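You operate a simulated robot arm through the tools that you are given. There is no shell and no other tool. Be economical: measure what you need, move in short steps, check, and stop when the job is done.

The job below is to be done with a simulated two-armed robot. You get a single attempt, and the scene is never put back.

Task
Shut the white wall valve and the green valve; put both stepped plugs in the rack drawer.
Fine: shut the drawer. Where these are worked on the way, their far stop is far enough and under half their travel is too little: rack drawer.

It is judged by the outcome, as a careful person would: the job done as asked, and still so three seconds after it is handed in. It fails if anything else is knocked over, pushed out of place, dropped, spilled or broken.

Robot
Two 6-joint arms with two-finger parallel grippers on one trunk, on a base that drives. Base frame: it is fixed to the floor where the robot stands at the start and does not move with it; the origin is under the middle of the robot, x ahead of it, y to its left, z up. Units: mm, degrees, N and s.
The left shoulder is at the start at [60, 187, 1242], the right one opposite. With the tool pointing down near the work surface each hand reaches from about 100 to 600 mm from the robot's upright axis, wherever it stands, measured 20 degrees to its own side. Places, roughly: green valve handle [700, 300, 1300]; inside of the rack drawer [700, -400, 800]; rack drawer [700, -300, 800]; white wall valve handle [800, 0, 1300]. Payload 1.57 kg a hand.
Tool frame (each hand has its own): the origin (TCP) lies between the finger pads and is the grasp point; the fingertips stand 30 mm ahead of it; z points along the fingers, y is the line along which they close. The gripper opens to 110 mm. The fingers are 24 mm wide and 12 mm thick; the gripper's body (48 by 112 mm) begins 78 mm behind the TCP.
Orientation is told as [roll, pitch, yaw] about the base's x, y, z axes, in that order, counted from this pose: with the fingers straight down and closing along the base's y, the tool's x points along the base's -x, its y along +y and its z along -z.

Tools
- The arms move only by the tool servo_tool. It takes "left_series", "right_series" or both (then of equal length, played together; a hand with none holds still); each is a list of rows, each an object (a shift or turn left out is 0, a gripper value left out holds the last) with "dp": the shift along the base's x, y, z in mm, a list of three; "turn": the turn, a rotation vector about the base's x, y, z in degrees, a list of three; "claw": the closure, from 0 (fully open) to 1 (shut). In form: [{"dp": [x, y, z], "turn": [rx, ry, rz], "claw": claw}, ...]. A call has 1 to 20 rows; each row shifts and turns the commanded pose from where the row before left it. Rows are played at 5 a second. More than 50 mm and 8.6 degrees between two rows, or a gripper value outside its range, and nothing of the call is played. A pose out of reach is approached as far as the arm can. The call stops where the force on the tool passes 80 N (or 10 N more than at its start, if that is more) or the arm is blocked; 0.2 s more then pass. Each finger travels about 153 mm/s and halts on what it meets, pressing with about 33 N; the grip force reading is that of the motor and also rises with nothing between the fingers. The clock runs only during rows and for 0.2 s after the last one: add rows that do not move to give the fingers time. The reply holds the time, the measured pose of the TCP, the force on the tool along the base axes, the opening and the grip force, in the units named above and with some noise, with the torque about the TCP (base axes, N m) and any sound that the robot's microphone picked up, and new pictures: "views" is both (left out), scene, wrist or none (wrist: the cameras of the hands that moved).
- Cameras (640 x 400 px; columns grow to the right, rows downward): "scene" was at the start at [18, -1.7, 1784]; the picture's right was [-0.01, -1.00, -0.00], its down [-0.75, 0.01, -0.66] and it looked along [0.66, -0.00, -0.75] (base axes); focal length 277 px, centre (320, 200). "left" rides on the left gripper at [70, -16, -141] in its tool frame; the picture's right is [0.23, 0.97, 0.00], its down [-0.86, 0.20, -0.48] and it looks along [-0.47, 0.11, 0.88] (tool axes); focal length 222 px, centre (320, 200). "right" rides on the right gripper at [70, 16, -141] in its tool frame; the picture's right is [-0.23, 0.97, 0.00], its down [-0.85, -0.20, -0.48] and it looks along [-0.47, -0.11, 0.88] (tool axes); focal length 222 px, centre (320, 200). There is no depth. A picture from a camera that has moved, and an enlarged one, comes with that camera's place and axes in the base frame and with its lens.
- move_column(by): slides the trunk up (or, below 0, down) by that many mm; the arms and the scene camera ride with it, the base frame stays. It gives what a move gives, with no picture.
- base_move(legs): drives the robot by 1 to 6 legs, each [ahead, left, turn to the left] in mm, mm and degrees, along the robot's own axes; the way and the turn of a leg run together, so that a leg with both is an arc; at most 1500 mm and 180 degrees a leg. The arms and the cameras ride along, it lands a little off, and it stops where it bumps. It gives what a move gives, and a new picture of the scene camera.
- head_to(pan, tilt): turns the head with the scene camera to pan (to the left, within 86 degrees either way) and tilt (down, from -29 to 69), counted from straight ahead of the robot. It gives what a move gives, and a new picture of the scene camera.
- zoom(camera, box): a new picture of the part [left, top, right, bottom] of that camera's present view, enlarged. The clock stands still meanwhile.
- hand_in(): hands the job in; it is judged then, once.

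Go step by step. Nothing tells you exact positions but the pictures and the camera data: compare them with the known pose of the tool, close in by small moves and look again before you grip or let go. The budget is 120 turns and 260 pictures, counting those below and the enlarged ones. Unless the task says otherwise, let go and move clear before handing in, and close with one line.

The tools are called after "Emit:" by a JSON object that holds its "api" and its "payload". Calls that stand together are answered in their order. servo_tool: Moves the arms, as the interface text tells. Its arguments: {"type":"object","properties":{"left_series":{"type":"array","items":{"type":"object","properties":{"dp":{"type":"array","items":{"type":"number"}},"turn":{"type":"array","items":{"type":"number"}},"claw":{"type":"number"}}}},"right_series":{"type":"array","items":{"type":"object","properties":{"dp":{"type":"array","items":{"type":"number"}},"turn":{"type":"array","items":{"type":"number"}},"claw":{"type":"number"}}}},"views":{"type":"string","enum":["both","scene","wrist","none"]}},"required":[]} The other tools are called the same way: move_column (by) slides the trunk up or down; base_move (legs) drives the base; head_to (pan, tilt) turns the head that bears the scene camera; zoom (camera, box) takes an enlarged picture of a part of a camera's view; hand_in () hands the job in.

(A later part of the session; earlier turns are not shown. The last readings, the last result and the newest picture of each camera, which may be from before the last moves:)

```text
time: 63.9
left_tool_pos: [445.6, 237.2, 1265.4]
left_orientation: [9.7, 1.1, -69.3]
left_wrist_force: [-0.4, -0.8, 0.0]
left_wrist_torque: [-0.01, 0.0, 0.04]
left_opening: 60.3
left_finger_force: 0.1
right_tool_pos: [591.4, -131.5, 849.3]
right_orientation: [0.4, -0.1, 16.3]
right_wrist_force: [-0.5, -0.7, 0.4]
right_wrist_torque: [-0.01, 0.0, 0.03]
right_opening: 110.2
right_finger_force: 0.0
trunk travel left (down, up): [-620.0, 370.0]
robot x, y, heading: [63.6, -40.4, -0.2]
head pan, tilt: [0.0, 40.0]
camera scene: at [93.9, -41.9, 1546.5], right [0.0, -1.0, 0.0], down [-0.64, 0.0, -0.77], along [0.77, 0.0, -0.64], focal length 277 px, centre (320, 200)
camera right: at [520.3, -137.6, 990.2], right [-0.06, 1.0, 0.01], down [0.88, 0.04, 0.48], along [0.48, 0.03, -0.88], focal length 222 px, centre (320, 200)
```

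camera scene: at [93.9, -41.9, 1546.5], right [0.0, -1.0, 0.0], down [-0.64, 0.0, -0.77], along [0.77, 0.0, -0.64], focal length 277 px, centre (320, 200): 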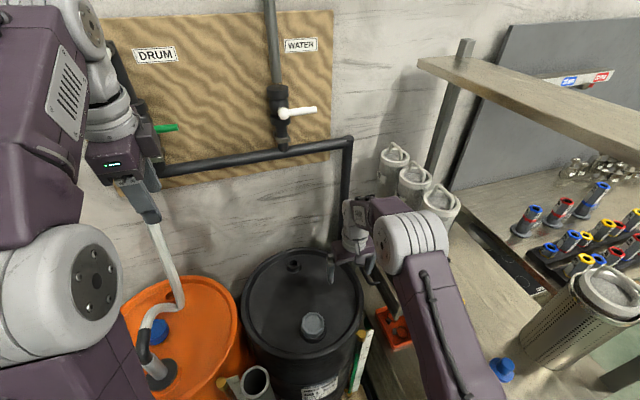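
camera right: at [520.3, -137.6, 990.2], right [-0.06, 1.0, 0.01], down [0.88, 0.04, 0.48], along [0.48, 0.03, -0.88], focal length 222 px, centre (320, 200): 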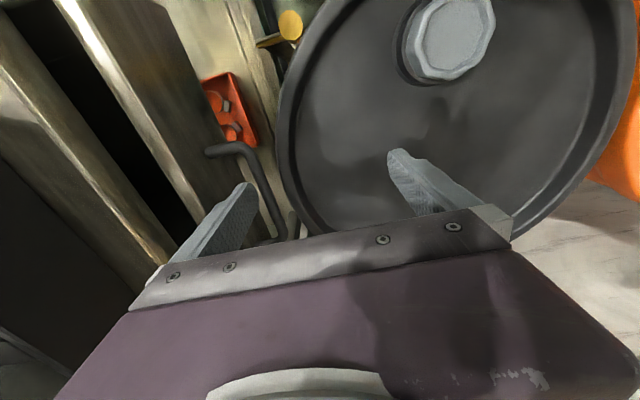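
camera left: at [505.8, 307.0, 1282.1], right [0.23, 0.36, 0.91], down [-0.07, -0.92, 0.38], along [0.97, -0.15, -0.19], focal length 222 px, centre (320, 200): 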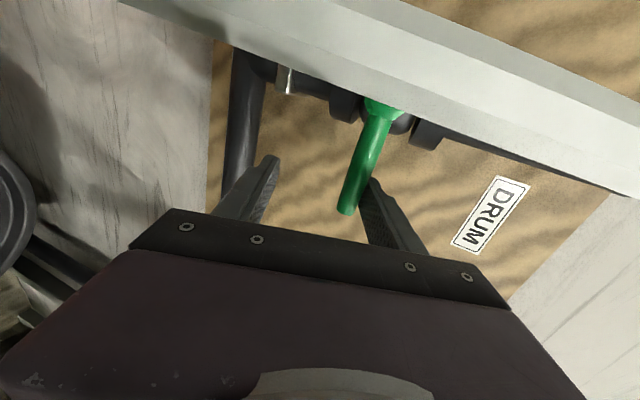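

The drawer is opening. I keep pulling until it resists.

Emit:
{"api": "servo_tool", "payload": {"right_series": [{"dp": [-4.9, 17.3, 0]}, {"dp": [-4.9, 17.3, 0]}, {"dp": [-4.9, 17.3, 0]}, {"dp": [-4.9, 17.3, 0]}, {"dp": [-4.9, 17.3, 0]}, {"dp": [-4.9, 17.3, 0]}, {"dp": [-4.9, 17.3, 0]}, {"dp": [-4.9, 17.3, 0]}, {}], "views": "both"}}

```text
time: 65.8
left_tool_pos: [444.7, 237.1, 1265.6]
left_orientation: [9.9, 1.0, -69.2]
left_wrist_force: [0.5, -0.2, 0.4]
left_wrist_torque: [-0.01, 0.01, 0.02]
left_opening: 60.7
left_finger_force: 0.1
right_tool_pos: [552.8, 4.5, 850.6]
right_orientation: [0.4, -0.3, 16.3]
right_wrist_force: [-4.8, -1.0, 12.3]
right_wrist_torque: [-0.81, -0.01, -0.28]
right_opening: 109.6
right_finger_force: 0.0
trunk travel left (down, up): [-620.0, 370.0]
robot x, y, heading: [72.7, -40.1, -0.3]
head pan, tilt: [0.0, 40.0]
camera scene: at [90.8, -42.1, 1546.7], right [0.0, -1.0, 0.0], down [-0.64, 0.0, -0.77], along [0.77, 0.0, -0.64], focal length 277 px, centre (320, 200)
camera right: at [479.5, -0.6, 990.5], right [-0.05, 1.0, 0.01], down [0.88, 0.04, 0.48], along [0.48, 0.03, -0.88], focal length 222 px, centre (320, 200)
```

scene: 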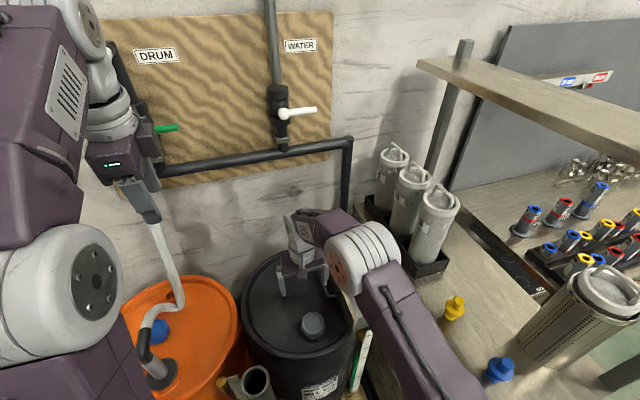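
right: 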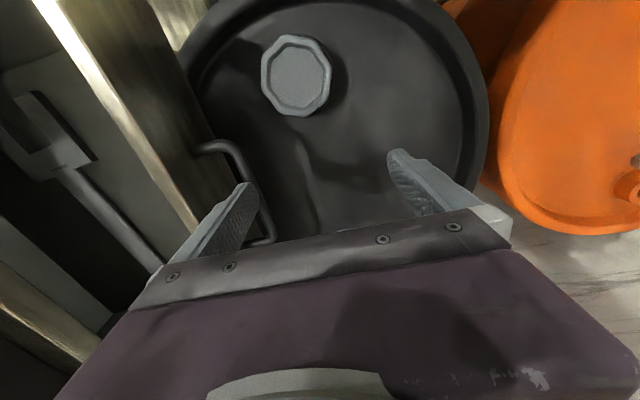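

Opened ~165 mm; a scraper tool lies inside. I pull a bit further, carefully, looking for the stop.

Emit:
{"api": "servo_tool", "payload": {"right_series": [{"dp": [-2.7, 9.6, 1]}, {"dp": [-2.7, 9.6, 1]}, {"dp": [-2.7, 9.6, 0]}, {"dp": [-2.7, 9.6, 0]}, {}], "views": "wrist"}}

```text
time: 67.0
left_tool_pos: [447.3, 237.8, 1265.0]
left_orientation: [9.8, 1.0, -69.2]
left_wrist_force: [-0.4, 0.6, -1.2]
left_wrist_torque: [0.0, -0.02, 0.01]
left_opening: 60.6
left_finger_force: 0.0
right_tool_pos: [541.7, 44.7, 850.9]
right_orientation: [0.5, -0.2, 16.4]
right_wrist_force: [-0.1, 0.0, 1.3]
right_wrist_torque: [-0.03, -0.02, -0.02]
right_opening: 109.7
right_finger_force: 0.0
trunk travel left (down, up): [-620.0, 370.0]
robot x, y, heading: [66.5, -41.4, -0.3]
head pan, tilt: [0.0, 40.0]
camera right: at [470.1, 38.0, 991.4], right [-0.06, 1.0, 0.01], down [0.88, 0.04, 0.48], along [0.48, 0.03, -0.88], focal length 222 px, centre (320, 200)
```

right: 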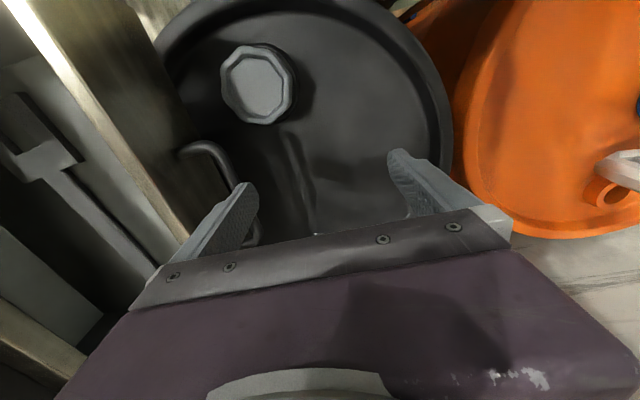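

The finger has come off the bar, so the drawer is probably at (or near) its stop. I lift the hand and look.

Emit:
{"api": "servo_tool", "payload": {"right_series": [{"dp": [0, 10, 40]}, {"dp": [-20, 0, 45]}, {"dp": [-20, 0, 45]}, {"dp": [-20, 0, 45]}, {}], "views": "both"}}

Emit:
{"api": "head_to", "payload": {"pan": -15, "tilt": 55}}

```text
time: 68.2
left_tool_pos: [447.0, 237.7, 1264.4]
left_orientation: [9.7, 1.0, -69.2]
left_wrist_force: [-0.3, 0.2, -0.5]
left_wrist_torque: [-0.03, -0.01, -0.02]
left_opening: 60.5
left_finger_force: 0.1
right_tool_pos: [483.6, 52.2, 1027.5]
right_orientation: [0.3, -0.1, 16.3]
right_wrist_force: [-0.2, -0.8, 0.6]
right_wrist_torque: [0.01, 0.01, 0.01]
right_opening: 110.1
right_finger_force: 0.0
trunk travel left (down, up): [-620.0, 370.0]
robot x, y, heading: [66.2, -42.3, 0.0]
head pan, tilt: [0.0, 40.0]
camera scene: at [94.5, -41.6, 1546.5], right [0.0, -1.0, 0.0], down [-0.64, 0.0, -0.77], along [0.77, 0.0, -0.64], focal length 277 px, centre (320, 200)
camera right: at [412.4, 47.8, 1167.3], right [-0.06, 1.0, 0.01], down [0.88, 0.04, 0.48], along [0.48, 0.03, -0.88], focal length 222 px, centre (320, 200)
```

scene: 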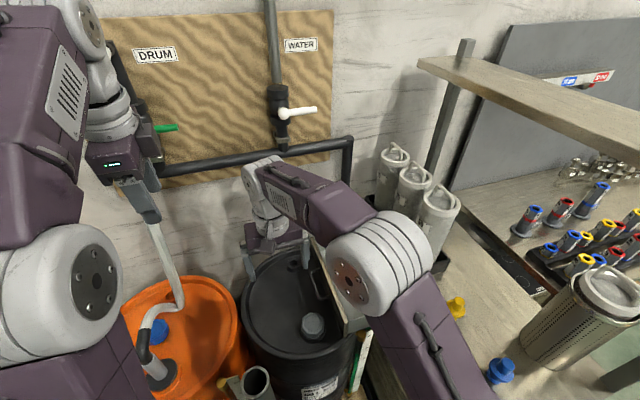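
right: 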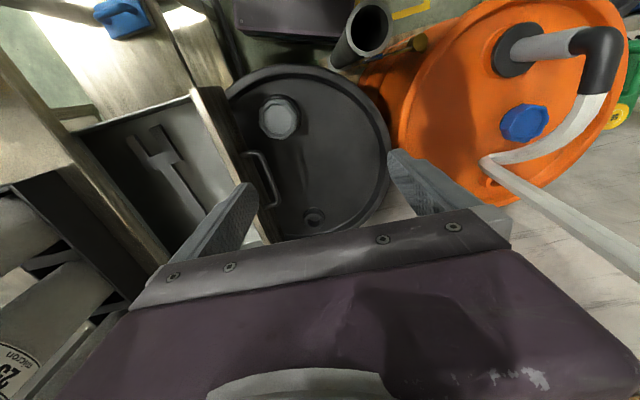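

```text
time: 69.0
left_tool_pos: [447.1, 238.1, 1266.0]
left_orientation: [9.8, 1.1, -69.2]
left_wrist_force: [0.3, 0.6, -0.1]
left_wrist_torque: [-0.03, 0.01, 0.0]
left_opening: 60.5
left_finger_force: 0.0
right_tool_pos: [484.0, 53.0, 1027.4]
right_orientation: [0.4, -0.2, 16.3]
right_wrist_force: [-0.6, 0.2, -0.6]
right_wrist_torque: [-0.02, 0.0, -0.02]
right_opening: 110.0
right_finger_force: 0.0
trunk travel left (down, up): [-620.0, 370.0]
robot x, y, heading: [68.9, -41.9, -0.2]
head pan, tilt: [-15.0, 55.0]
camera scene: at [78.3, -60.2, 1525.9], right [-0.26, -0.97, 0.0], down [-0.79, 0.21, -0.57], along [0.55, -0.15, -0.82], focal length 277 px, centre (320, 200)
```

scene: 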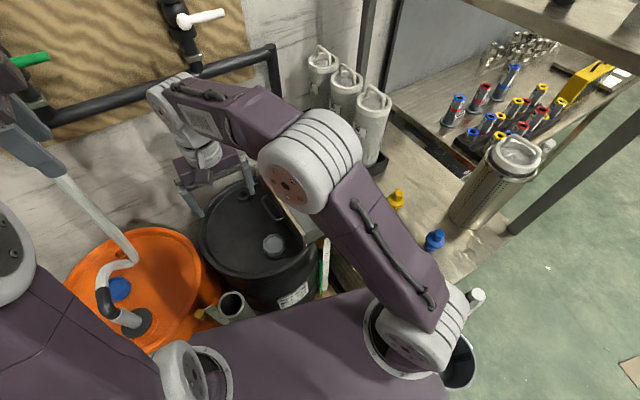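

The drawer is open ~184 mm with free floor beside the scraper. Now I move the right hand above the yellow plug.

Emit:
{"api": "servo_tool", "payload": {"right_series": [{"dp": [-5, -42, 0]}, {"dp": [-5, -42, 0]}, {"dp": [-5, -42, 0]}, {"dp": [-5, -42, 0]}, {"dp": [-5, -42, 0]}, {"dp": [-5, -42, 0]}, {"dp": [-5, -42, 0]}, {"dp": [-4, -42, 0]}, {"dp": [0, -42, 0]}, {"dp": [0, -42, 0]}, {}], "views": "wrist"}}

```text
time: 71.4
left_tool_pos: [447.0, 237.5, 1263.6]
left_orientation: [9.8, 1.0, -69.1]
left_wrist_force: [0.1, 0.3, 1.0]
left_wrist_torque: [0.03, 0.02, -0.01]
left_opening: 60.3
left_finger_force: 0.2
right_tool_pos: [444.3, -366.4, 1027.8]
right_orientation: [0.3, -0.2, 16.4]
right_wrist_force: [-0.5, 0.0, -0.4]
right_wrist_torque: [-0.01, 0.02, 0.04]
right_opening: 110.1
right_finger_force: 0.0
trunk travel left (down, up): [-620.0, 370.0]
robot x, y, heading: [66.7, -42.5, -0.3]
head pan, tilt: [-15.0, 55.0]
camera right: at [373.7, -371.8, 1166.9], right [-0.06, 1.0, 0.01], down [0.88, 0.05, 0.48], along [0.48, 0.03, -0.88], focal length 222 px, centre (320, 200)
```

right: 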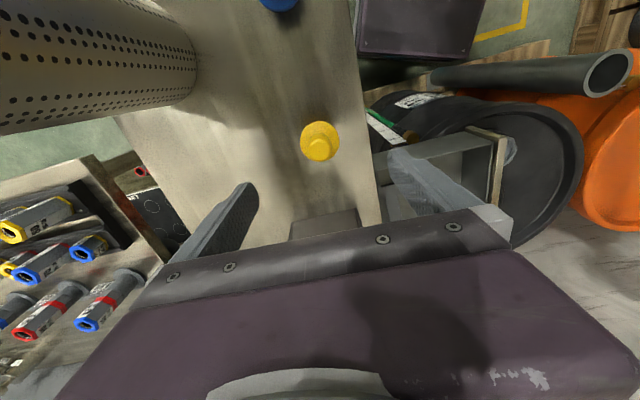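

The yellow plug is right beneath the hand. I descend and zoom in.

Emit:
{"api": "servo_tool", "payload": {"right_series": [{"dp": [0, 0, -35]}, {"dp": [0, 0, -30]}, {}], "views": "none"}}

Emit:
{"api": "zoom", "payload": {"camera": "right", "box": [220, 60, 420, 220]}}

Emit:
{"api": "zoom", "payload": {"camera": "scene", "box": [340, 150, 460, 270]}}

```text
time: 72.2
left_tool_pos: [446.5, 238.0, 1265.0]
left_orientation: [9.8, 1.1, -69.2]
left_wrist_force: [0.6, 0.8, -0.5]
left_wrist_torque: [-0.04, -0.02, 0.01]
left_opening: 60.3
left_finger_force: 0.0
right_tool_pos: [444.9, -364.0, 961.0]
right_orientation: [0.4, -0.2, 16.3]
right_wrist_force: [0.1, 0.4, 0.1]
right_wrist_torque: [0.03, 0.0, 0.02]
right_opening: 109.8
right_finger_force: 0.1
trunk travel left (down, up): [-620.0, 370.0]
robot x, y, heading: [72.9, -43.8, -0.1]
head pan, tilt: [-15.0, 55.0]
```

```text
2.50 times, centred on (320, 140) of right
camera zoom: at [372.9, -370.7, 1101.8], right [-0.06, 1.0, 0.01], down [0.88, 0.04, 0.48], along [0.48, 0.03, -0.88], focal length 555 px, centre (320, 350)
```

zoom: 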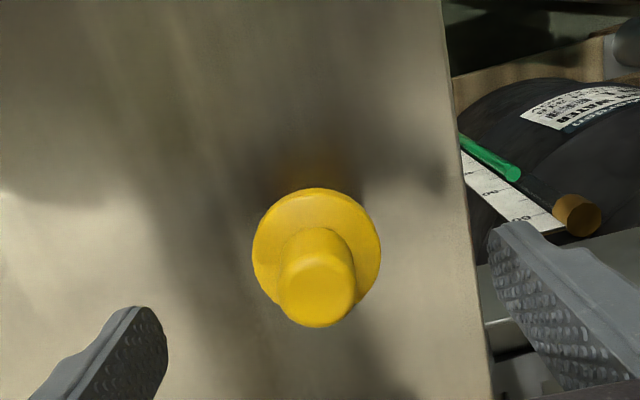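

```text
3.33 times, centred on (400, 210) of scene
camera zoom: at [77.9, -60.3, 1525.9], right [-0.26, -0.97, 0.0], down [-0.79, 0.21, -0.57], along [0.55, -0.15, -0.82], focal length 922 px, centre (53, 167)
```

zoom: 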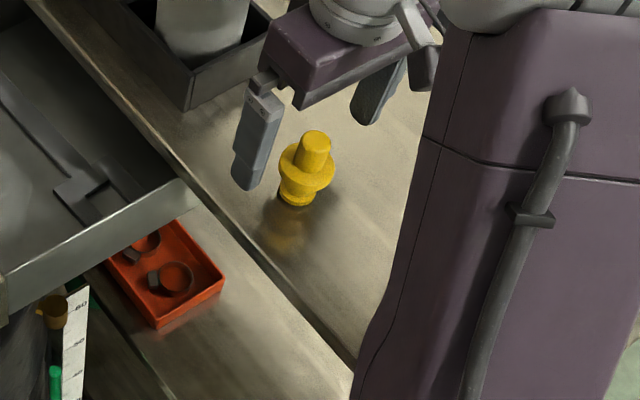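

Yellow plug: knob top ≈ z 960, flange ≈ z 925, axis (431,-368). I shift 14 mm over it and close around the knob.

Emit:
{"api": "servo_tool", "payload": {"right_series": [{"dp": [-14, -4, 2]}, {}], "views": "none"}}

Emit:
{"api": "zoom", "payload": {"camera": "right", "box": [220, 60, 420, 220]}}

Emit:
{"api": "zoom", "payload": {"camera": "scene", "box": [340, 150, 460, 270]}}

```text
time: 72.8
left_tool_pos: [447.7, 238.3, 1264.5]
left_orientation: [9.8, 1.1, -69.2]
left_wrist_force: [0.3, -0.8, 0.2]
left_wrist_torque: [0.01, 0.04, 0.04]
left_opening: 60.9
left_finger_force: 0.0
right_tool_pos: [431.7, -368.8, 963.5]
right_orientation: [0.4, -0.2, 16.3]
right_wrist_force: [-0.2, 0.0, 0.4]
right_wrist_torque: [0.0, 0.03, 0.02]
right_opening: 110.0
right_finger_force: 0.0
trunk travel left (down, up): [-620.0, 370.0]
robot x, y, heading: [68.5, -43.5, -0.1]
head pan, tilt: [-15.0, 55.0]
```

```text
2.50 times, centred on (320, 140) of right
camera zoom: at [359.7, -375.3, 1104.0], right [-0.06, 1.0, 0.01], down [0.88, 0.04, 0.48], along [0.48, 0.03, -0.88], focal length 555 px, centre (320, 350)
```

zoom: 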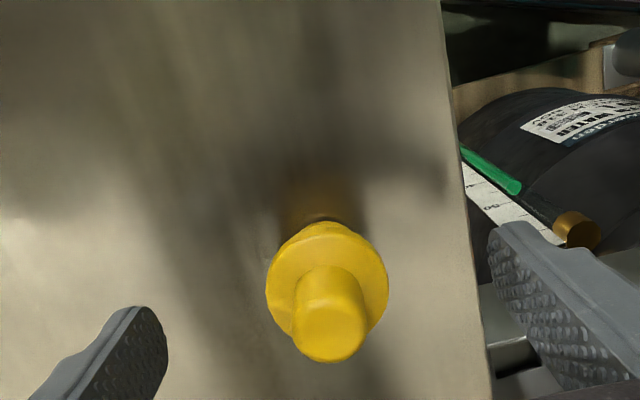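

```text
3.33 times, centred on (400, 210) of scene
camera zoom: at [78.7, -60.3, 1525.8], right [-0.26, -0.97, 0.0], down [-0.79, 0.21, -0.57], along [0.55, -0.15, -0.82], focal length 922 px, centre (53, 167)
```

zoom: 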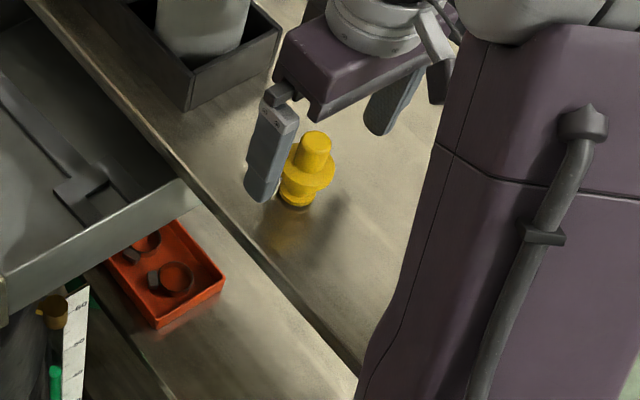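

Alignment is right: the knob sits between pads, fingertips at flange level. I raise 4 mm and close.

Emit:
{"api": "servo_tool", "payload": {"right_series": [{"dp": [0, 2, 4], "claw": 0.5}, {"claw": 0.7}, {"claw": 1}, {}, {}], "views": "wrist"}}

```text
time: 74.0
left_tool_pos: [447.7, 237.4, 1265.5]
left_orientation: [9.8, 1.1, -69.2]
left_wrist_force: [-0.4, 0.9, 0.5]
left_wrist_torque: [-0.01, -0.05, 0.0]
left_opening: 60.5
left_finger_force: 0.0
right_tool_pos: [430.9, -367.9, 967.6]
right_orientation: [0.5, -0.2, 16.3]
right_wrist_force: [0.4, -0.5, 1.4]
right_wrist_torque: [-0.08, 0.01, 0.0]
right_opening: 21.5
right_finger_force: 33.5
trunk travel left (down, up): [-620.0, 370.0]
robot x, y, heading: [69.4, -38.9, -0.0]
head pan, tilt: [-15.0, 55.0]
camera right: at [358.8, -373.4, 1108.0], right [-0.06, 1.0, 0.01], down [0.88, 0.04, 0.48], along [0.48, 0.03, -0.88], focal length 222 px, centre (320, 200)
```

right: 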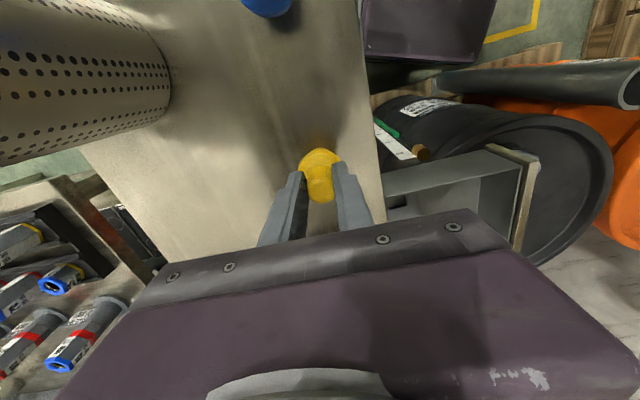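

The plug is gripped (21.5 mm). It's ~95 mm tall while the drawer is only ~65 mm high, so it must lie down inside. I lift and move toward the drawer for a look.

Emit:
{"api": "servo_tool", "payload": {"right_series": [{"dp": [0, 0, 40]}, {"dp": [0, 0, 45]}, {"dp": [0, 45, 0]}, {"dp": [0, 45, 0]}, {"dp": [0, 45, 0]}, {"dp": [0, 45, 0]}, {"dp": [0, 40, 0]}, {}], "views": "both"}}

```text
time: 75.8
left_tool_pos: [445.9, 238.1, 1265.3]
left_orientation: [9.8, 1.1, -69.2]
left_wrist_force: [-0.6, -0.4, -0.7]
left_wrist_torque: [0.0, 0.02, -0.01]
left_opening: 60.6
left_finger_force: 0.0
right_tool_pos: [428.3, -147.6, 1051.9]
right_orientation: [0.4, -0.2, 16.3]
right_wrist_force: [0.1, 0.4, 0.2]
right_wrist_torque: [-0.01, -0.01, -0.04]
right_opening: 0.2
right_finger_force: 21.8
trunk travel left (down, up): [-620.0, 370.0]
robot x, y, heading: [71.9, -42.2, -0.3]
head pan, tilt: [-15.0, 55.0]
camera scene: at [78.3, -61.0, 1525.8], right [-0.26, -0.97, 0.0], down [-0.79, 0.21, -0.57], along [0.55, -0.15, -0.82], focal length 277 px, centre (320, 200)
camera right: at [356.8, -152.9, 1192.0], right [-0.05, 1.0, 0.01], down [0.88, 0.04, 0.48], along [0.48, 0.03, -0.88], focal length 222 px, centre (320, 200)
```

scene: 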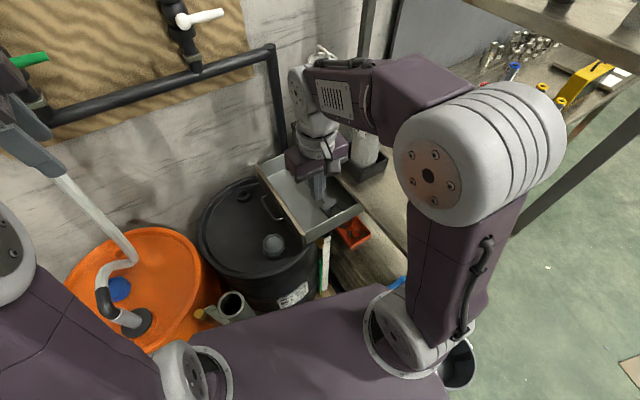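
right: 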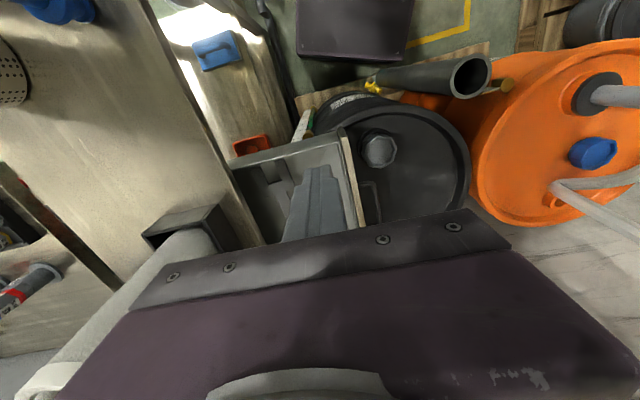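

The plug slipped out of the grip during the lift. I need to find it; looking with the head from other pans.

Emit:
{"api": "head_to", "payload": {"pan": -30, "tilt": 60}}

Emit:
{"api": "servo_tool", "payload": {"right_series": [{"dp": [0, 45, 20], "claw": 0}, {"dp": [0, 45, 0]}, {"dp": [0, 45, 0]}, {"dp": [0, 45, 0]}, {}], "views": "both"}}

```text
time: 76.6
left_tool_pos: [446.8, 236.5, 1264.7]
left_orientation: [9.8, 1.0, -69.2]
left_wrist_force: [-0.5, 0.4, -0.1]
left_wrist_torque: [-0.02, -0.03, 0.0]
left_opening: 60.4
left_finger_force: 0.1
right_tool_pos: [427.7, -147.5, 1051.9]
right_orientation: [0.4, -0.3, 16.4]
right_wrist_force: [0.2, 0.0, 0.3]
right_wrist_torque: [0.0, 0.0, 0.01]
right_opening: 0.0
right_finger_force: 21.3
trunk travel left (down, up): [-620.0, 370.0]
robot x, y, heading: [68.5, -42.8, 0.2]
head pan, tilt: [-30.0, 60.0]
camera scene: at [66.4, -74.7, 1519.8], right [-0.5, -0.87, 0.0], down [-0.75, 0.43, -0.5], along [0.43, -0.25, -0.87], focal length 277 px, centre (320, 200)
```

scene: 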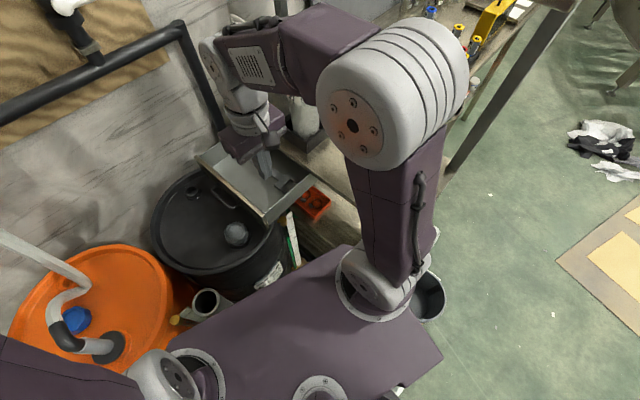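

```text
time: 77.8
left_tool_pos: [447.5, 236.6, 1265.4]
left_orientation: [9.9, 1.2, -69.2]
left_wrist_force: [0.4, 0.1, -0.6]
left_wrist_torque: [0.04, 0.02, -0.03]
left_opening: 60.7
left_finger_force: 0.1
right_tool_pos: [428.1, 28.3, 1072.5]
right_orientation: [0.4, -0.3, 16.3]
right_wrist_force: [0.4, -0.4, -0.4]
right_wrist_torque: [0.02, 0.0, 0.01]
right_opening: 110.0
right_finger_force: 0.1
trunk travel left (down, up): [-620.0, 370.0]
robot x, y, heading: [68.2, -43.2, -0.4]
head pan, tilt: [-30.0, 60.0]
camera scene: at [66.2, -76.1, 1519.8], right [-0.5, -0.86, 0.0], down [-0.75, 0.43, -0.5], along [0.43, -0.25, -0.87], focal length 277 px, centre (320, 200)
camera right: at [357.3, 22.9, 1213.3], right [-0.05, 1.0, 0.01], down [0.88, 0.04, 0.48], along [0.48, 0.03, -0.88], focal length 222 px, centre (320, 200)
```

scene: 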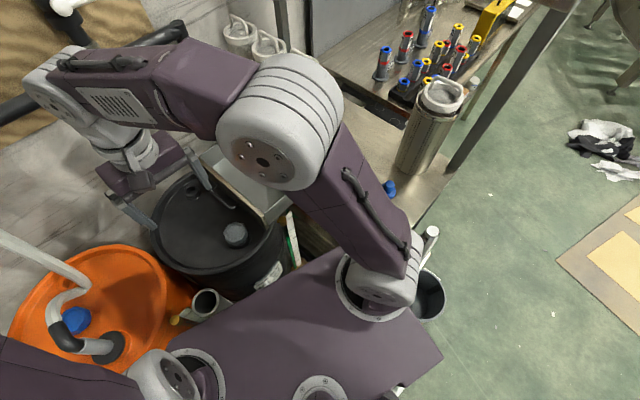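
right: 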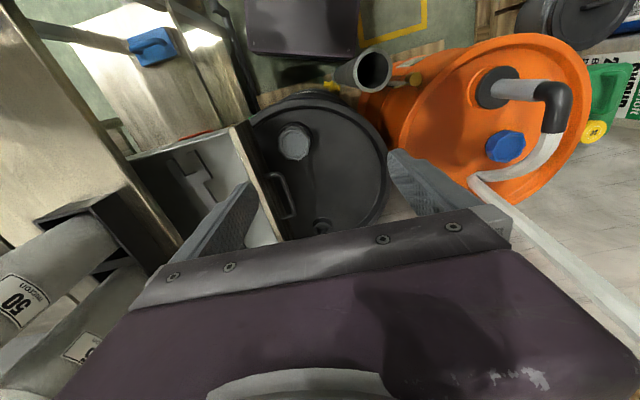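

There's something yellow near the tube base in the wrist view. Zooming in.

Emit:
{"api": "zoom", "payload": {"camera": "right", "box": [260, 40, 440, 140]}}

Emit:
{"api": "zoom", "payload": {"camera": "scene", "box": [150, 200, 310, 340]}}

Emit:
{"api": "zoom", "payload": {"camera": "right", "box": [0, 0, 300, 240]}}

```text
3.56 times, centred on (350, 90) of right
camera zoom: at [357.3, 22.9, 1213.3], right [-0.05, 1.0, 0.01], down [0.88, 0.04, 0.48], along [0.48, 0.03, -0.88], focal length 790 px, centre (213, 591)
```

zoom: 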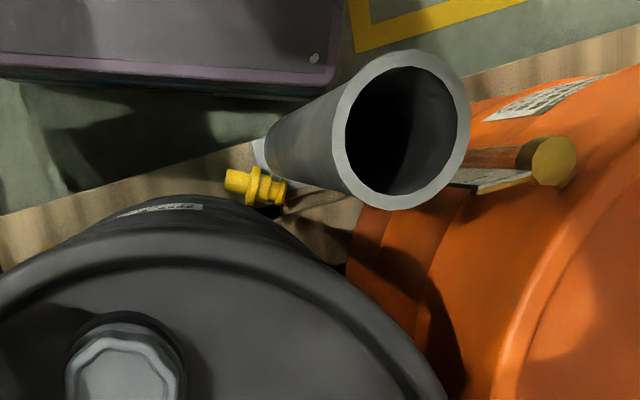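

```text
2.86 times, centred on (230, 270) of scene
camera zoom: at [66.2, -76.1, 1519.8], right [-0.5, -0.86, 0.0], down [-0.75, 0.43, -0.5], along [0.43, -0.25, -0.87], focal length 791 px, centre (577, 0)
```

zoom: 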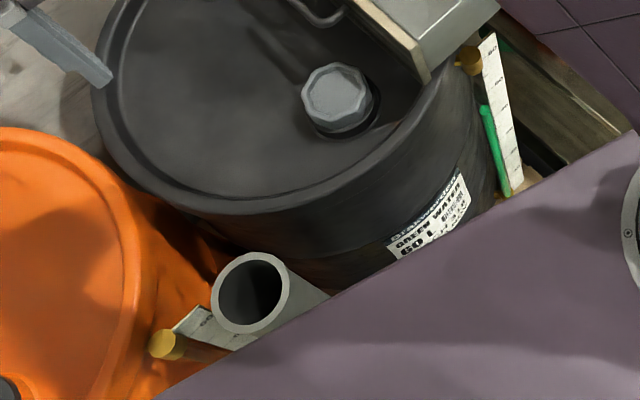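

```text
1.67 times, centred on (150, 120) of right
camera zoom: at [357.3, 22.9, 1213.3], right [-0.05, 1.0, 0.01], down [0.88, 0.04, 0.48], along [0.48, 0.03, -0.88], focal length 370 px, centre (603, 333)
```

zoom: 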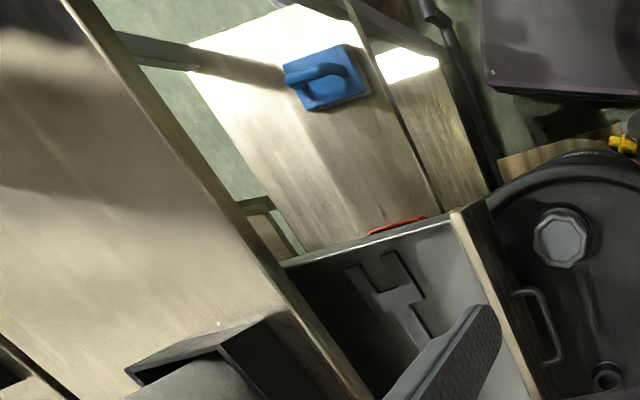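

The yellow plug fell onto the pallet in front of the black drum, around (383,86,150); I'll fetch it afterwards. First the blue one, which I'll grip deeper, at the flange.

Emit:
{"api": "servo_tool", "payload": {"right_series": [{"dp": [-12, -44, 0], "claw": 0.36}, {"dp": [-12, -44, 0]}, {"dp": [-12, -44, 0]}, {"dp": [-12, -44, 0]}, {"dp": [-12, -44, 0]}, {"dp": [-12, -44, 0]}, {"dp": [-12, -44, 0]}, {"dp": [-12, -44, 0]}, {"dp": [-12, -44, 0]}, {"dp": [-12, -44, 0]}, {"dp": [0, 0, -40]}, {}], "views": "both"}}

```text
time: 80.4
left_tool_pos: [445.6, 237.6, 1264.4]
left_orientation: [9.8, 1.1, -69.1]
left_wrist_force: [0.2, -0.2, 0.5]
left_wrist_torque: [-0.01, 0.0, 0.0]
left_opening: 60.3
left_finger_force: 0.1
right_tool_pos: [307.9, -405.0, 1029.8]
right_orientation: [0.4, -0.3, 16.3]
right_wrist_force: [0.9, -0.1, 0.2]
right_wrist_torque: [0.05, -0.01, 0.01]
right_opening: 70.7
right_finger_force: 0.0
trunk travel left (down, up): [-620.0, 370.0]
robot x, y, heading: [66.2, -43.6, -0.1]
head pan, tilt: [-30.0, 60.0]
camera scene: at [66.0, -74.8, 1519.8], right [-0.5, -0.87, 0.0], down [-0.75, 0.43, -0.5], along [0.43, -0.25, -0.87], focal length 277 px, centre (320, 200)
camera right: at [237.1, -410.6, 1170.7], right [-0.06, 1.0, 0.01], down [0.88, 0.05, 0.48], along [0.48, 0.03, -0.88], focal length 222 px, centre (320, 200)
```

scene: 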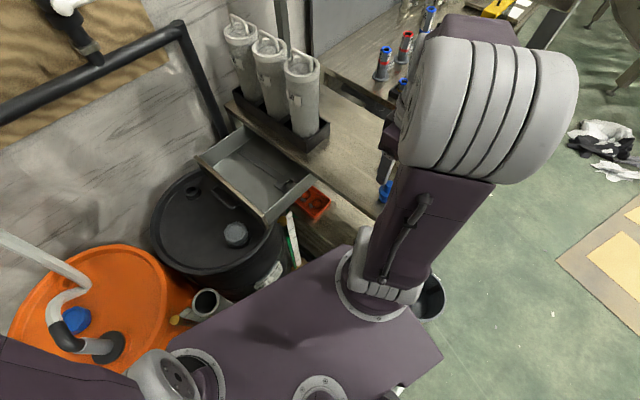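
right: 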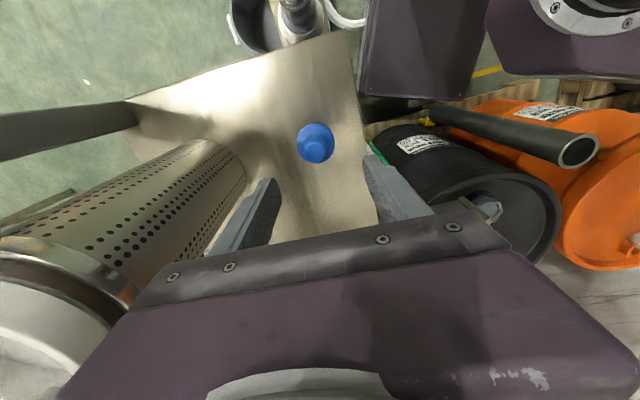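

Blue plug is about (297,-411). I shift and lower to z≈965, then verify.

Emit:
{"api": "servo_tool", "payload": {"right_series": [{"dp": [-10, -6, -25]}, {"dp": [0, 0, -30]}, {}], "views": "none"}}

Emit:
{"api": "zoom", "payload": {"camera": "right", "box": [220, 60, 420, 220]}}

```text
time: 81.2
left_tool_pos: [446.5, 238.1, 1264.9]
left_orientation: [9.8, 1.0, -69.2]
left_wrist_force: [-0.1, -0.4, 0.5]
left_wrist_torque: [0.03, -0.01, -0.01]
left_opening: 60.6
left_finger_force: 0.0
right_tool_pos: [298.3, -410.7, 976.2]
right_orientation: [0.4, -0.2, 16.4]
right_wrist_force: [-0.1, -0.2, 0.4]
right_wrist_torque: [0.01, 0.0, 0.02]
right_opening: 70.4
right_finger_force: 0.0
trunk travel left (down, up): [-620.0, 370.0]
robot x, y, heading: [67.1, -39.8, -0.1]
head pan, tilt: [-30.0, 60.0]
```

```text
2.50 times, centred on (320, 140) of right
camera zoom: at [226.6, -416.6, 1117.0], right [-0.06, 1.0, 0.01], down [0.88, 0.04, 0.48], along [0.48, 0.03, -0.88], focal length 555 px, centre (320, 350)
```

zoom: 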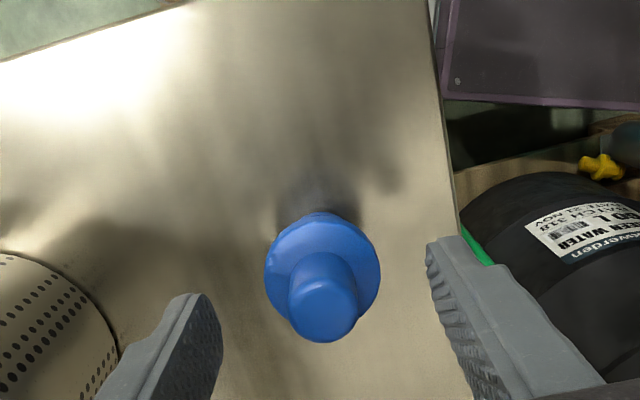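

Well aligned. I lower 50 mm so the flange is at pad centre, then close.

Emit:
{"api": "servo_tool", "payload": {"right_series": [{"dp": [-2, 0, -25]}, {"dp": [0, 0, -26]}, {}, {"claw": 0.55}, {"claw": 1}, {}, {}], "views": "wrist"}}

```text
time: 82.8
left_tool_pos: [446.3, 236.1, 1264.0]
left_orientation: [9.7, 1.1, -69.1]
left_wrist_force: [0.3, -0.4, 0.6]
left_wrist_torque: [0.01, -0.04, 0.04]
left_opening: 60.4
left_finger_force: 0.1
right_tool_pos: [296.1, -413.8, 924.8]
right_orientation: [0.5, -0.2, 16.3]
right_wrist_force: [0.6, -0.3, -0.3]
right_wrist_torque: [0.03, 0.02, 0.0]
right_opening: 40.7
right_finger_force: 32.7
trunk travel left (down, up): [-620.0, 370.0]
robot x, y, heading: [68.5, -41.9, -0.4]
head pan, tilt: [-30.0, 60.0]
camera right: at [225.0, -419.3, 1065.4], right [-0.06, 1.0, 0.01], down [0.88, 0.04, 0.48], along [0.48, 0.03, -0.88], focal length 222 px, centre (320, 200)
```

right: 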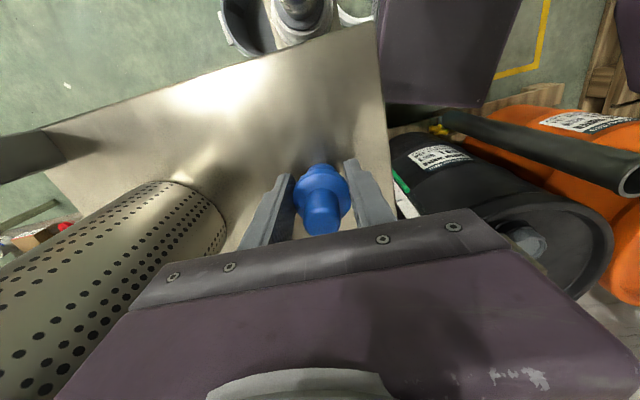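

Held at 40.7 mm across the flange. I lift slowly and check that it stays.

Emit:
{"api": "servo_tool", "payload": {"right_series": [{"dp": [0, 0, 8]}, {"dp": [0, 0, 12]}, {"dp": [0, 0, 15]}, {"dp": [0, 0, 15]}, {}], "views": "wrist"}}

```text
time: 84.0
left_tool_pos: [447.2, 238.5, 1264.2]
left_orientation: [9.8, 1.1, -69.2]
left_wrist_force: [-0.8, -0.4, 0.1]
left_wrist_torque: [-0.03, 0.0, 0.01]
left_opening: 60.5
left_finger_force: 0.0
right_tool_pos: [298.9, -414.4, 975.5]
right_orientation: [0.5, -0.2, 16.3]
right_wrist_force: [-0.2, -0.3, -0.4]
right_wrist_torque: [0.01, -0.01, -0.02]
right_opening: 40.3
right_finger_force: 32.7
trunk travel left (down, up): [-620.0, 370.0]
robot x, y, heading: [67.2, -40.3, -0.1]
head pan, tilt: [-30.0, 60.0]
camera right: at [227.1, -420.1, 1115.4], right [-0.06, 1.0, 0.01], down [0.88, 0.04, 0.48], along [0.48, 0.03, -0.88], focal length 222 px, centre (320, 200)
```

right: 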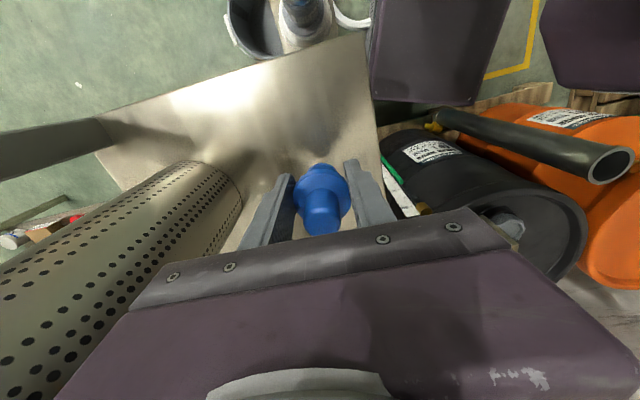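

It holds. I raise it and carry it smoothly to above the open drawer.

Emit:
{"api": "servo_tool", "payload": {"right_series": [{"dp": [0, 0, 20]}, {"dp": [0, 0, 20]}, {"dp": [15, 20, 0]}, {"dp": [20, 26, 0]}, {"dp": [20, 26, 0]}, {"dp": [20, 26, 0]}, {"dp": [20, 26, 0]}, {"dp": [20, 26, 0]}, {"dp": [20, 26, 0]}, {"dp": [20, 26, 0]}, {"dp": [20, 26, 0]}, {"dp": [15, 20, 0]}, {}], "views": "both"}}

```text
time: 86.8
left_tool_pos: [445.8, 236.8, 1264.6]
left_orientation: [10.0, 1.1, -69.2]
left_wrist_force: [-0.1, 0.2, 0.7]
left_wrist_torque: [-0.02, -0.01, 0.0]
left_opening: 60.5
left_finger_force: 0.1
right_tool_pos: [487.6, -165.8, 1016.2]
right_orientation: [0.4, -0.2, 16.3]
right_wrist_force: [0.5, 0.7, -0.4]
right_wrist_torque: [0.01, -0.01, 0.0]
right_opening: 40.0
right_finger_force: 33.2
trunk travel left (down, up): [-620.0, 370.0]
robot x, y, heading: [68.7, -44.9, -0.1]
head pan, tilt: [-30.0, 60.0]
camera scene: at [66.0, -75.3, 1519.8], right [-0.5, -0.87, 0.0], down [-0.75, 0.43, -0.5], along [0.43, -0.25, -0.87], focal length 277 px, centre (320, 200)
camera right: at [416.6, -171.3, 1155.7], right [-0.05, 1.0, 0.01], down [0.88, 0.04, 0.48], along [0.48, 0.03, -0.88], focal length 222 px, centre (320, 200)
```

scene: 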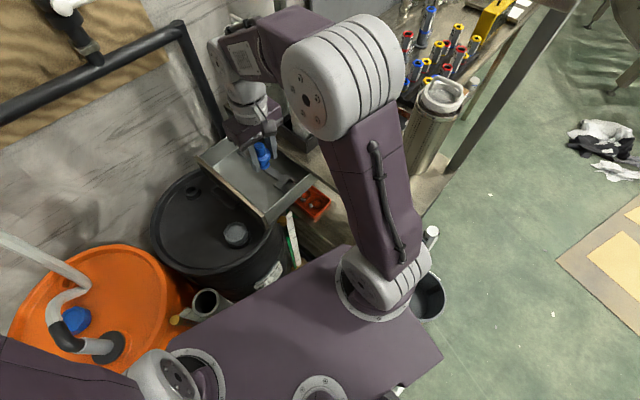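
right: 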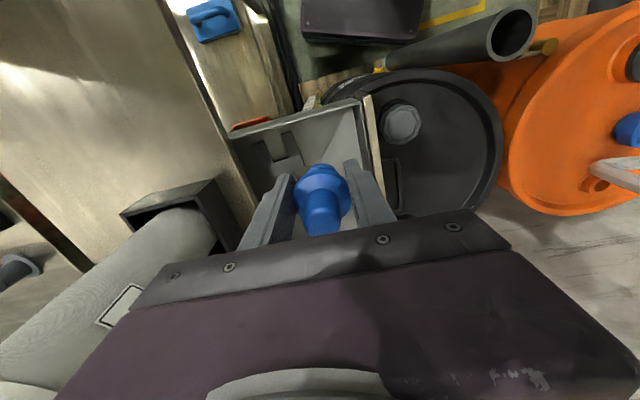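

The plug is above the drawer. I zoom to see free floor and depths.

Emit:
{"api": "zoom", "payload": {"camera": "right", "box": [210, 80, 410, 240]}}

Emit:
{"api": "zoom", "payload": {"camera": "scene", "box": [180, 110, 340, 230]}}

```text
2.50 times, centred on (310, 160) of right
camera zoom: at [416.6, -171.3, 1155.7], right [-0.05, 1.0, 0.01], down [0.88, 0.04, 0.48], along [0.48, 0.03, -0.88], focal length 555 px, centre (345, 300)
```

zoom: 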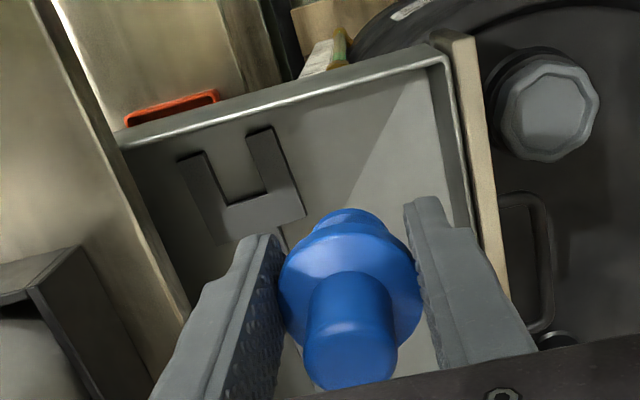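

```text
3.33 times, centred on (260, 170) of scene
camera zoom: at [66.0, -75.3, 1519.8], right [-0.5, -0.87, 0.0], down [-0.75, 0.43, -0.5], along [0.43, -0.25, -0.87], focal length 922 px, centre (520, 300)
```

zoom: 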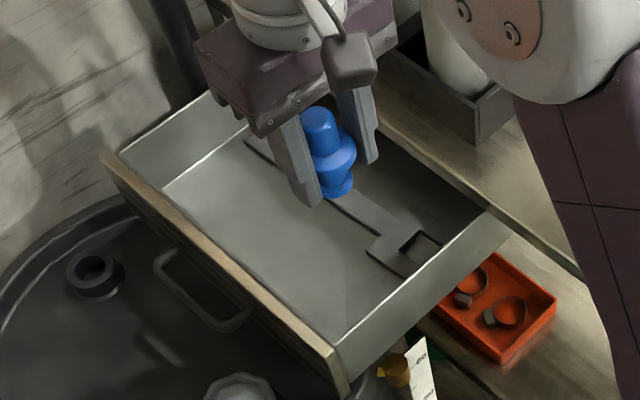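

The drawer holds a fork wrench; a free strip lies between it and the drawer front. I move over the far part of that strip and tilt the tool 35° forward so the plug will lay down.

Emit:
{"api": "servo_tool", "payload": {"right_series": [{"dp": [28, 11, -5], "turn": [1.96, -6.7, 0]}, {"dp": [28, 11, -5], "turn": [1.96, -6.7, 0]}, {"dp": [28, 11, -10], "turn": [1.96, -6.7, 0]}, {"dp": [28, 11, -10], "turn": [1.96, -6.7, 0]}, {"dp": [28, 11, -20], "turn": [1.96, -6.7, 0]}, {"dp": [0, 0, -30]}, {}], "views": "both"}}

```text
time: 88.4
left_tool_pos: [446.7, 237.5, 1265.2]
left_orientation: [9.9, 1.0, -69.2]
left_wrist_force: [-0.3, -0.1, -0.6]
left_wrist_torque: [-0.03, 0.01, 0.01]
left_opening: 60.3
left_finger_force: 0.1
right_tool_pos: [627.6, -110.7, 935.7]
right_orientation: [0.3, -35.2, 16.3]
right_wrist_force: [-0.4, -0.5, 0.3]
right_wrist_torque: [0.01, 0.03, 0.0]
right_opening: 40.3
right_finger_force: 32.9
trunk travel left (down, up): [-620.0, 370.0]
robot x, y, heading: [71.3, -40.0, -0.1]
head pan, tilt: [-30.0, 60.0]
camera scene: at [66.0, -75.0, 1519.8], right [-0.5, -0.87, 0.0], down [-0.75, 0.43, -0.5], along [0.43, -0.25, -0.87], focal length 277 px, centre (320, 200)
camera right: at [490.9, -136.1, 1010.4], right [-0.1, 0.99, 0.14], down [0.46, -0.07, 0.88], along [0.88, 0.15, -0.45], focal length 222 px, centre (320, 200)
```

scene: 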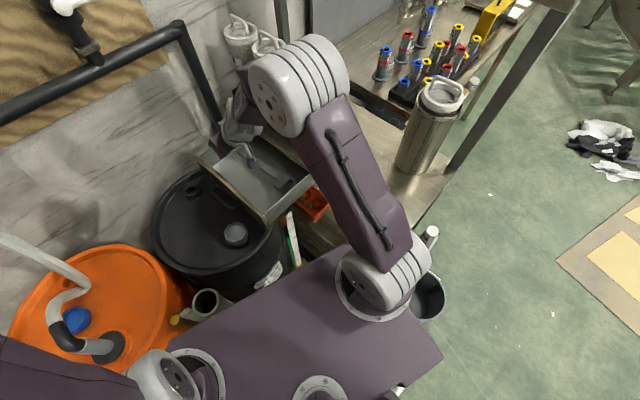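
right: 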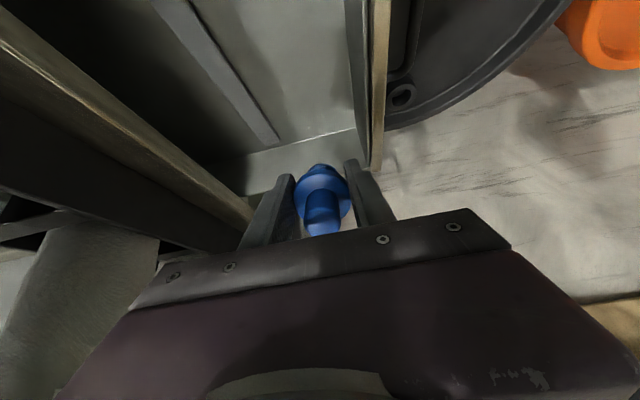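

The landing spot is centred between wrench handle and drawer front. I lower until light contact.

Emit:
{"api": "servo_tool", "payload": {"right_series": [{"dp": [0, -2, -25]}, {"dp": [0, 0, -20]}, {"dp": [0, 0, -15]}, {"dp": [0, 0, -10]}, {}], "views": "wrist"}}

```text
time: 89.6
left_tool_pos: [446.9, 238.3, 1264.3]
left_orientation: [9.8, 1.1, -69.2]
left_wrist_force: [-0.4, -1.0, 0.8]
left_wrist_torque: [0.01, 0.03, -0.01]
left_opening: 60.4
left_finger_force: 0.0
right_tool_pos: [627.7, -108.5, 884.9]
right_orientation: [0.3, -35.2, 16.4]
right_wrist_force: [0.0, 0.0, -0.2]
right_wrist_torque: [0.01, 0.0, 0.01]
right_opening: 40.6
right_finger_force: 33.1
right hand out of reach, approached as far as the arm can: row 1, 2
trunk travel left (down, up): [-620.0, 370.0]
robot x, y, heading: [66.9, -35.4, -0.2]
head pan, tilt: [-30.0, 60.0]
camera right: at [490.4, -134.7, 959.6], right [-0.1, 0.99, 0.14], down [0.47, -0.07, 0.88], along [0.88, 0.15, -0.45], focal length 222 px, centre (320, 200)
```

right: 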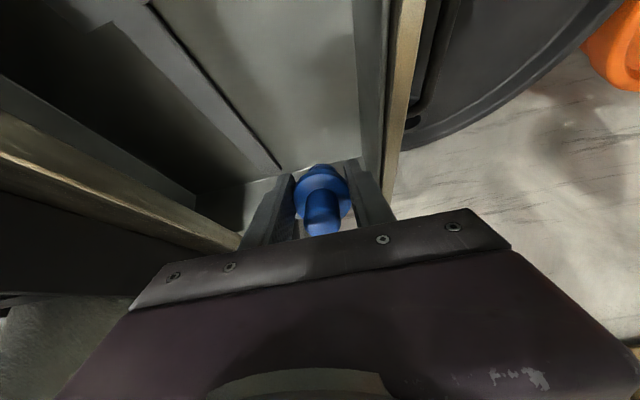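

The front finger is close to the drawer front, so I shift 7 mm inward and continue lowering.

Emit:
{"api": "servo_tool", "payload": {"right_series": [{"dp": [0, -7, 0]}, {"dp": [0, 0, -12]}, {"dp": [0, 0, -8]}, {"dp": [0, 0, -6]}, {}], "views": "wrist"}}

```text
time: 90.8
left_tool_pos: [447.5, 236.9, 1264.4]
left_orientation: [9.8, 1.1, -69.2]
left_wrist_force: [-0.4, 0.6, 0.2]
left_wrist_torque: [-0.02, 0.01, 0.01]
left_opening: 60.4
left_finger_force: 0.0
right_tool_pos: [627.9, -116.6, 858.3]
right_orientation: [0.4, -35.1, 16.3]
right_wrist_force: [0.8, 0.1, 0.3]
right_wrist_torque: [0.0, 0.0, 0.03]
right_opening: 40.4
right_finger_force: 33.5
trunk travel left (down, up): [-620.0, 370.0]
robot x, y, heading: [64.8, -37.3, -0.0]
head pan, tilt: [-30.0, 60.0]
camera right: at [491.3, -141.4, 933.1], right [-0.1, 0.99, 0.14], down [0.47, -0.07, 0.88], along [0.88, 0.15, -0.45], focal length 222 px, centre (320, 200)
```

right: 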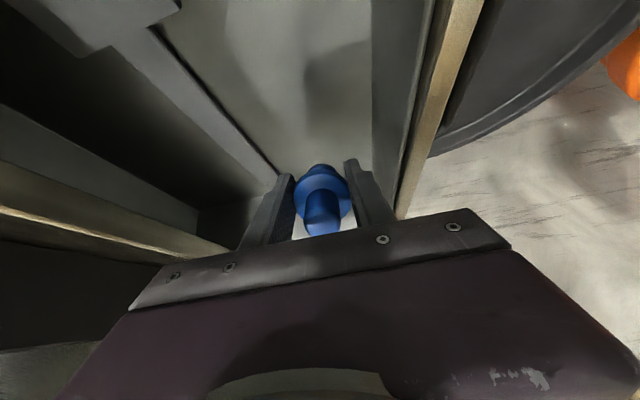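

No contact yet; I continue in small steps.

Emit:
{"api": "servo_tool", "payload": {"right_series": [{"dp": [0, 0, -6]}, {"dp": [0, 0, -4]}, {}], "views": "none"}}

Emit:
{"api": "zoom", "payload": {"camera": "right", "box": [220, 60, 440, 240]}}

```text
time: 91.6
left_tool_pos: [447.4, 237.3, 1264.1]
left_orientation: [9.8, 1.1, -69.3]
left_wrist_force: [0.4, 0.4, -0.1]
left_wrist_torque: [-0.02, -0.01, 0.01]
left_opening: 60.5
left_finger_force: 0.1
right_tool_pos: [628.0, -116.6, 849.0]
right_orientation: [0.3, -35.0, 16.2]
right_wrist_force: [-0.1, -0.3, 1.0]
right_wrist_torque: [-0.01, -0.03, 0.0]
right_opening: 40.3
right_finger_force: 33.0
trunk travel left (down, up): [-620.0, 370.0]
robot x, y, heading: [68.0, -38.6, -0.2]
head pan, tilt: [-30.0, 60.0]
```

```text
2.22 times, centred on (330, 150) of right
camera zoom: at [491.2, -141.1, 923.9], right [-0.1, 0.99, 0.14], down [0.47, -0.08, 0.88], along [0.88, 0.15, -0.45], focal length 494 px, centre (298, 311)
```

zoom: 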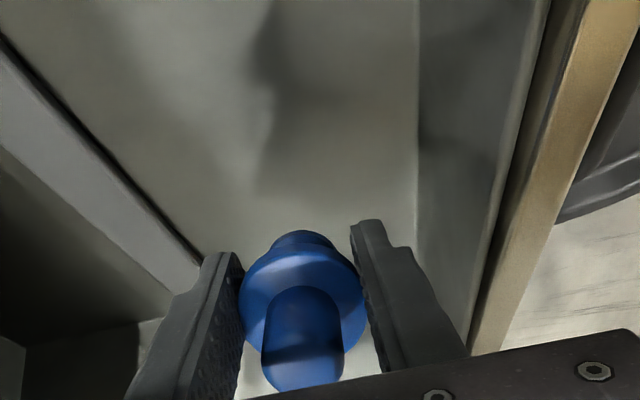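

Emit:
{"api": "servo_tool", "payload": {"right_series": [{"dp": [0, 0, -5]}, {"dp": [0, 0, -5]}, {}], "views": "none"}}

```text
time: 92.4
left_tool_pos: [447.5, 238.3, 1264.4]
left_orientation: [9.8, 1.1, -69.3]
left_wrist_force: [-0.8, 0.8, 0.4]
left_wrist_torque: [-0.02, 0.04, -0.03]
left_opening: 60.4
left_finger_force: 0.0
right_tool_pos: [628.4, -117.5, 838.1]
right_orientation: [0.5, -35.1, 16.3]
right_wrist_force: [0.9, 0.1, 0.1]
right_wrist_torque: [0.02, 0.02, 0.01]
right_opening: 40.3
right_finger_force: 33.3
trunk travel left (down, up): [-620.0, 370.0]
robot x, y, heading: [65.8, -40.1, -0.1]
head pan, tilt: [-30.0, 60.0]
```

No contact at z 838; lowering further in small steps.

Emit:
{"api": "servo_tool", "payload": {"right_series": [{"dp": [0, 0, -5]}, {"dp": [0, 0, -5]}, {}], "views": "none"}}

Emit:
{"api": "zoom", "payload": {"camera": "right", "box": [220, 60, 440, 240]}}

```text
time: 93.2
left_tool_pos: [446.6, 238.7, 1263.9]
left_orientation: [9.8, 1.1, -69.2]
left_wrist_force: [-0.9, -0.7, 0.3]
left_wrist_torque: [-0.01, 0.03, -0.01]
left_opening: 60.4
left_finger_force: 0.1
right_tool_pos: [628.1, -117.6, 827.7]
right_orientation: [0.3, -35.1, 16.4]
right_wrist_force: [-0.2, -0.3, -0.5]
right_wrist_torque: [0.02, 0.01, 0.01]
right_opening: 40.6
right_finger_force: 32.4
trunk travel left (down, up): [-620.0, 370.0]
robot x, y, heading: [67.2, -40.6, -0.3]
head pan, tilt: [-30.0, 60.0]
```

```text
2.22 times, centred on (330, 150) of right
camera zoom: at [491.2, -142.1, 903.3], right [-0.1, 0.99, 0.14], down [0.47, -0.08, 0.88], along [0.88, 0.15, -0.45], focal length 494 px, centre (298, 311)
```

zoom: 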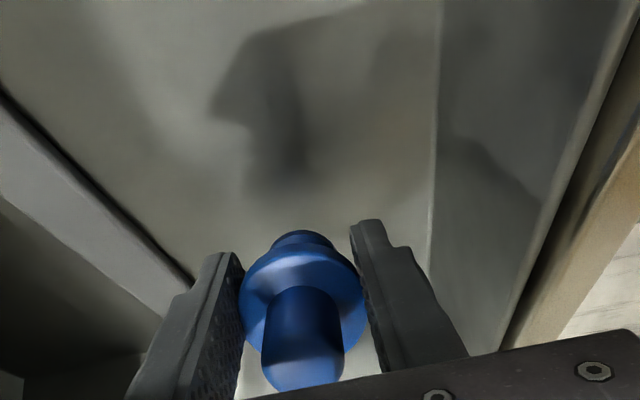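

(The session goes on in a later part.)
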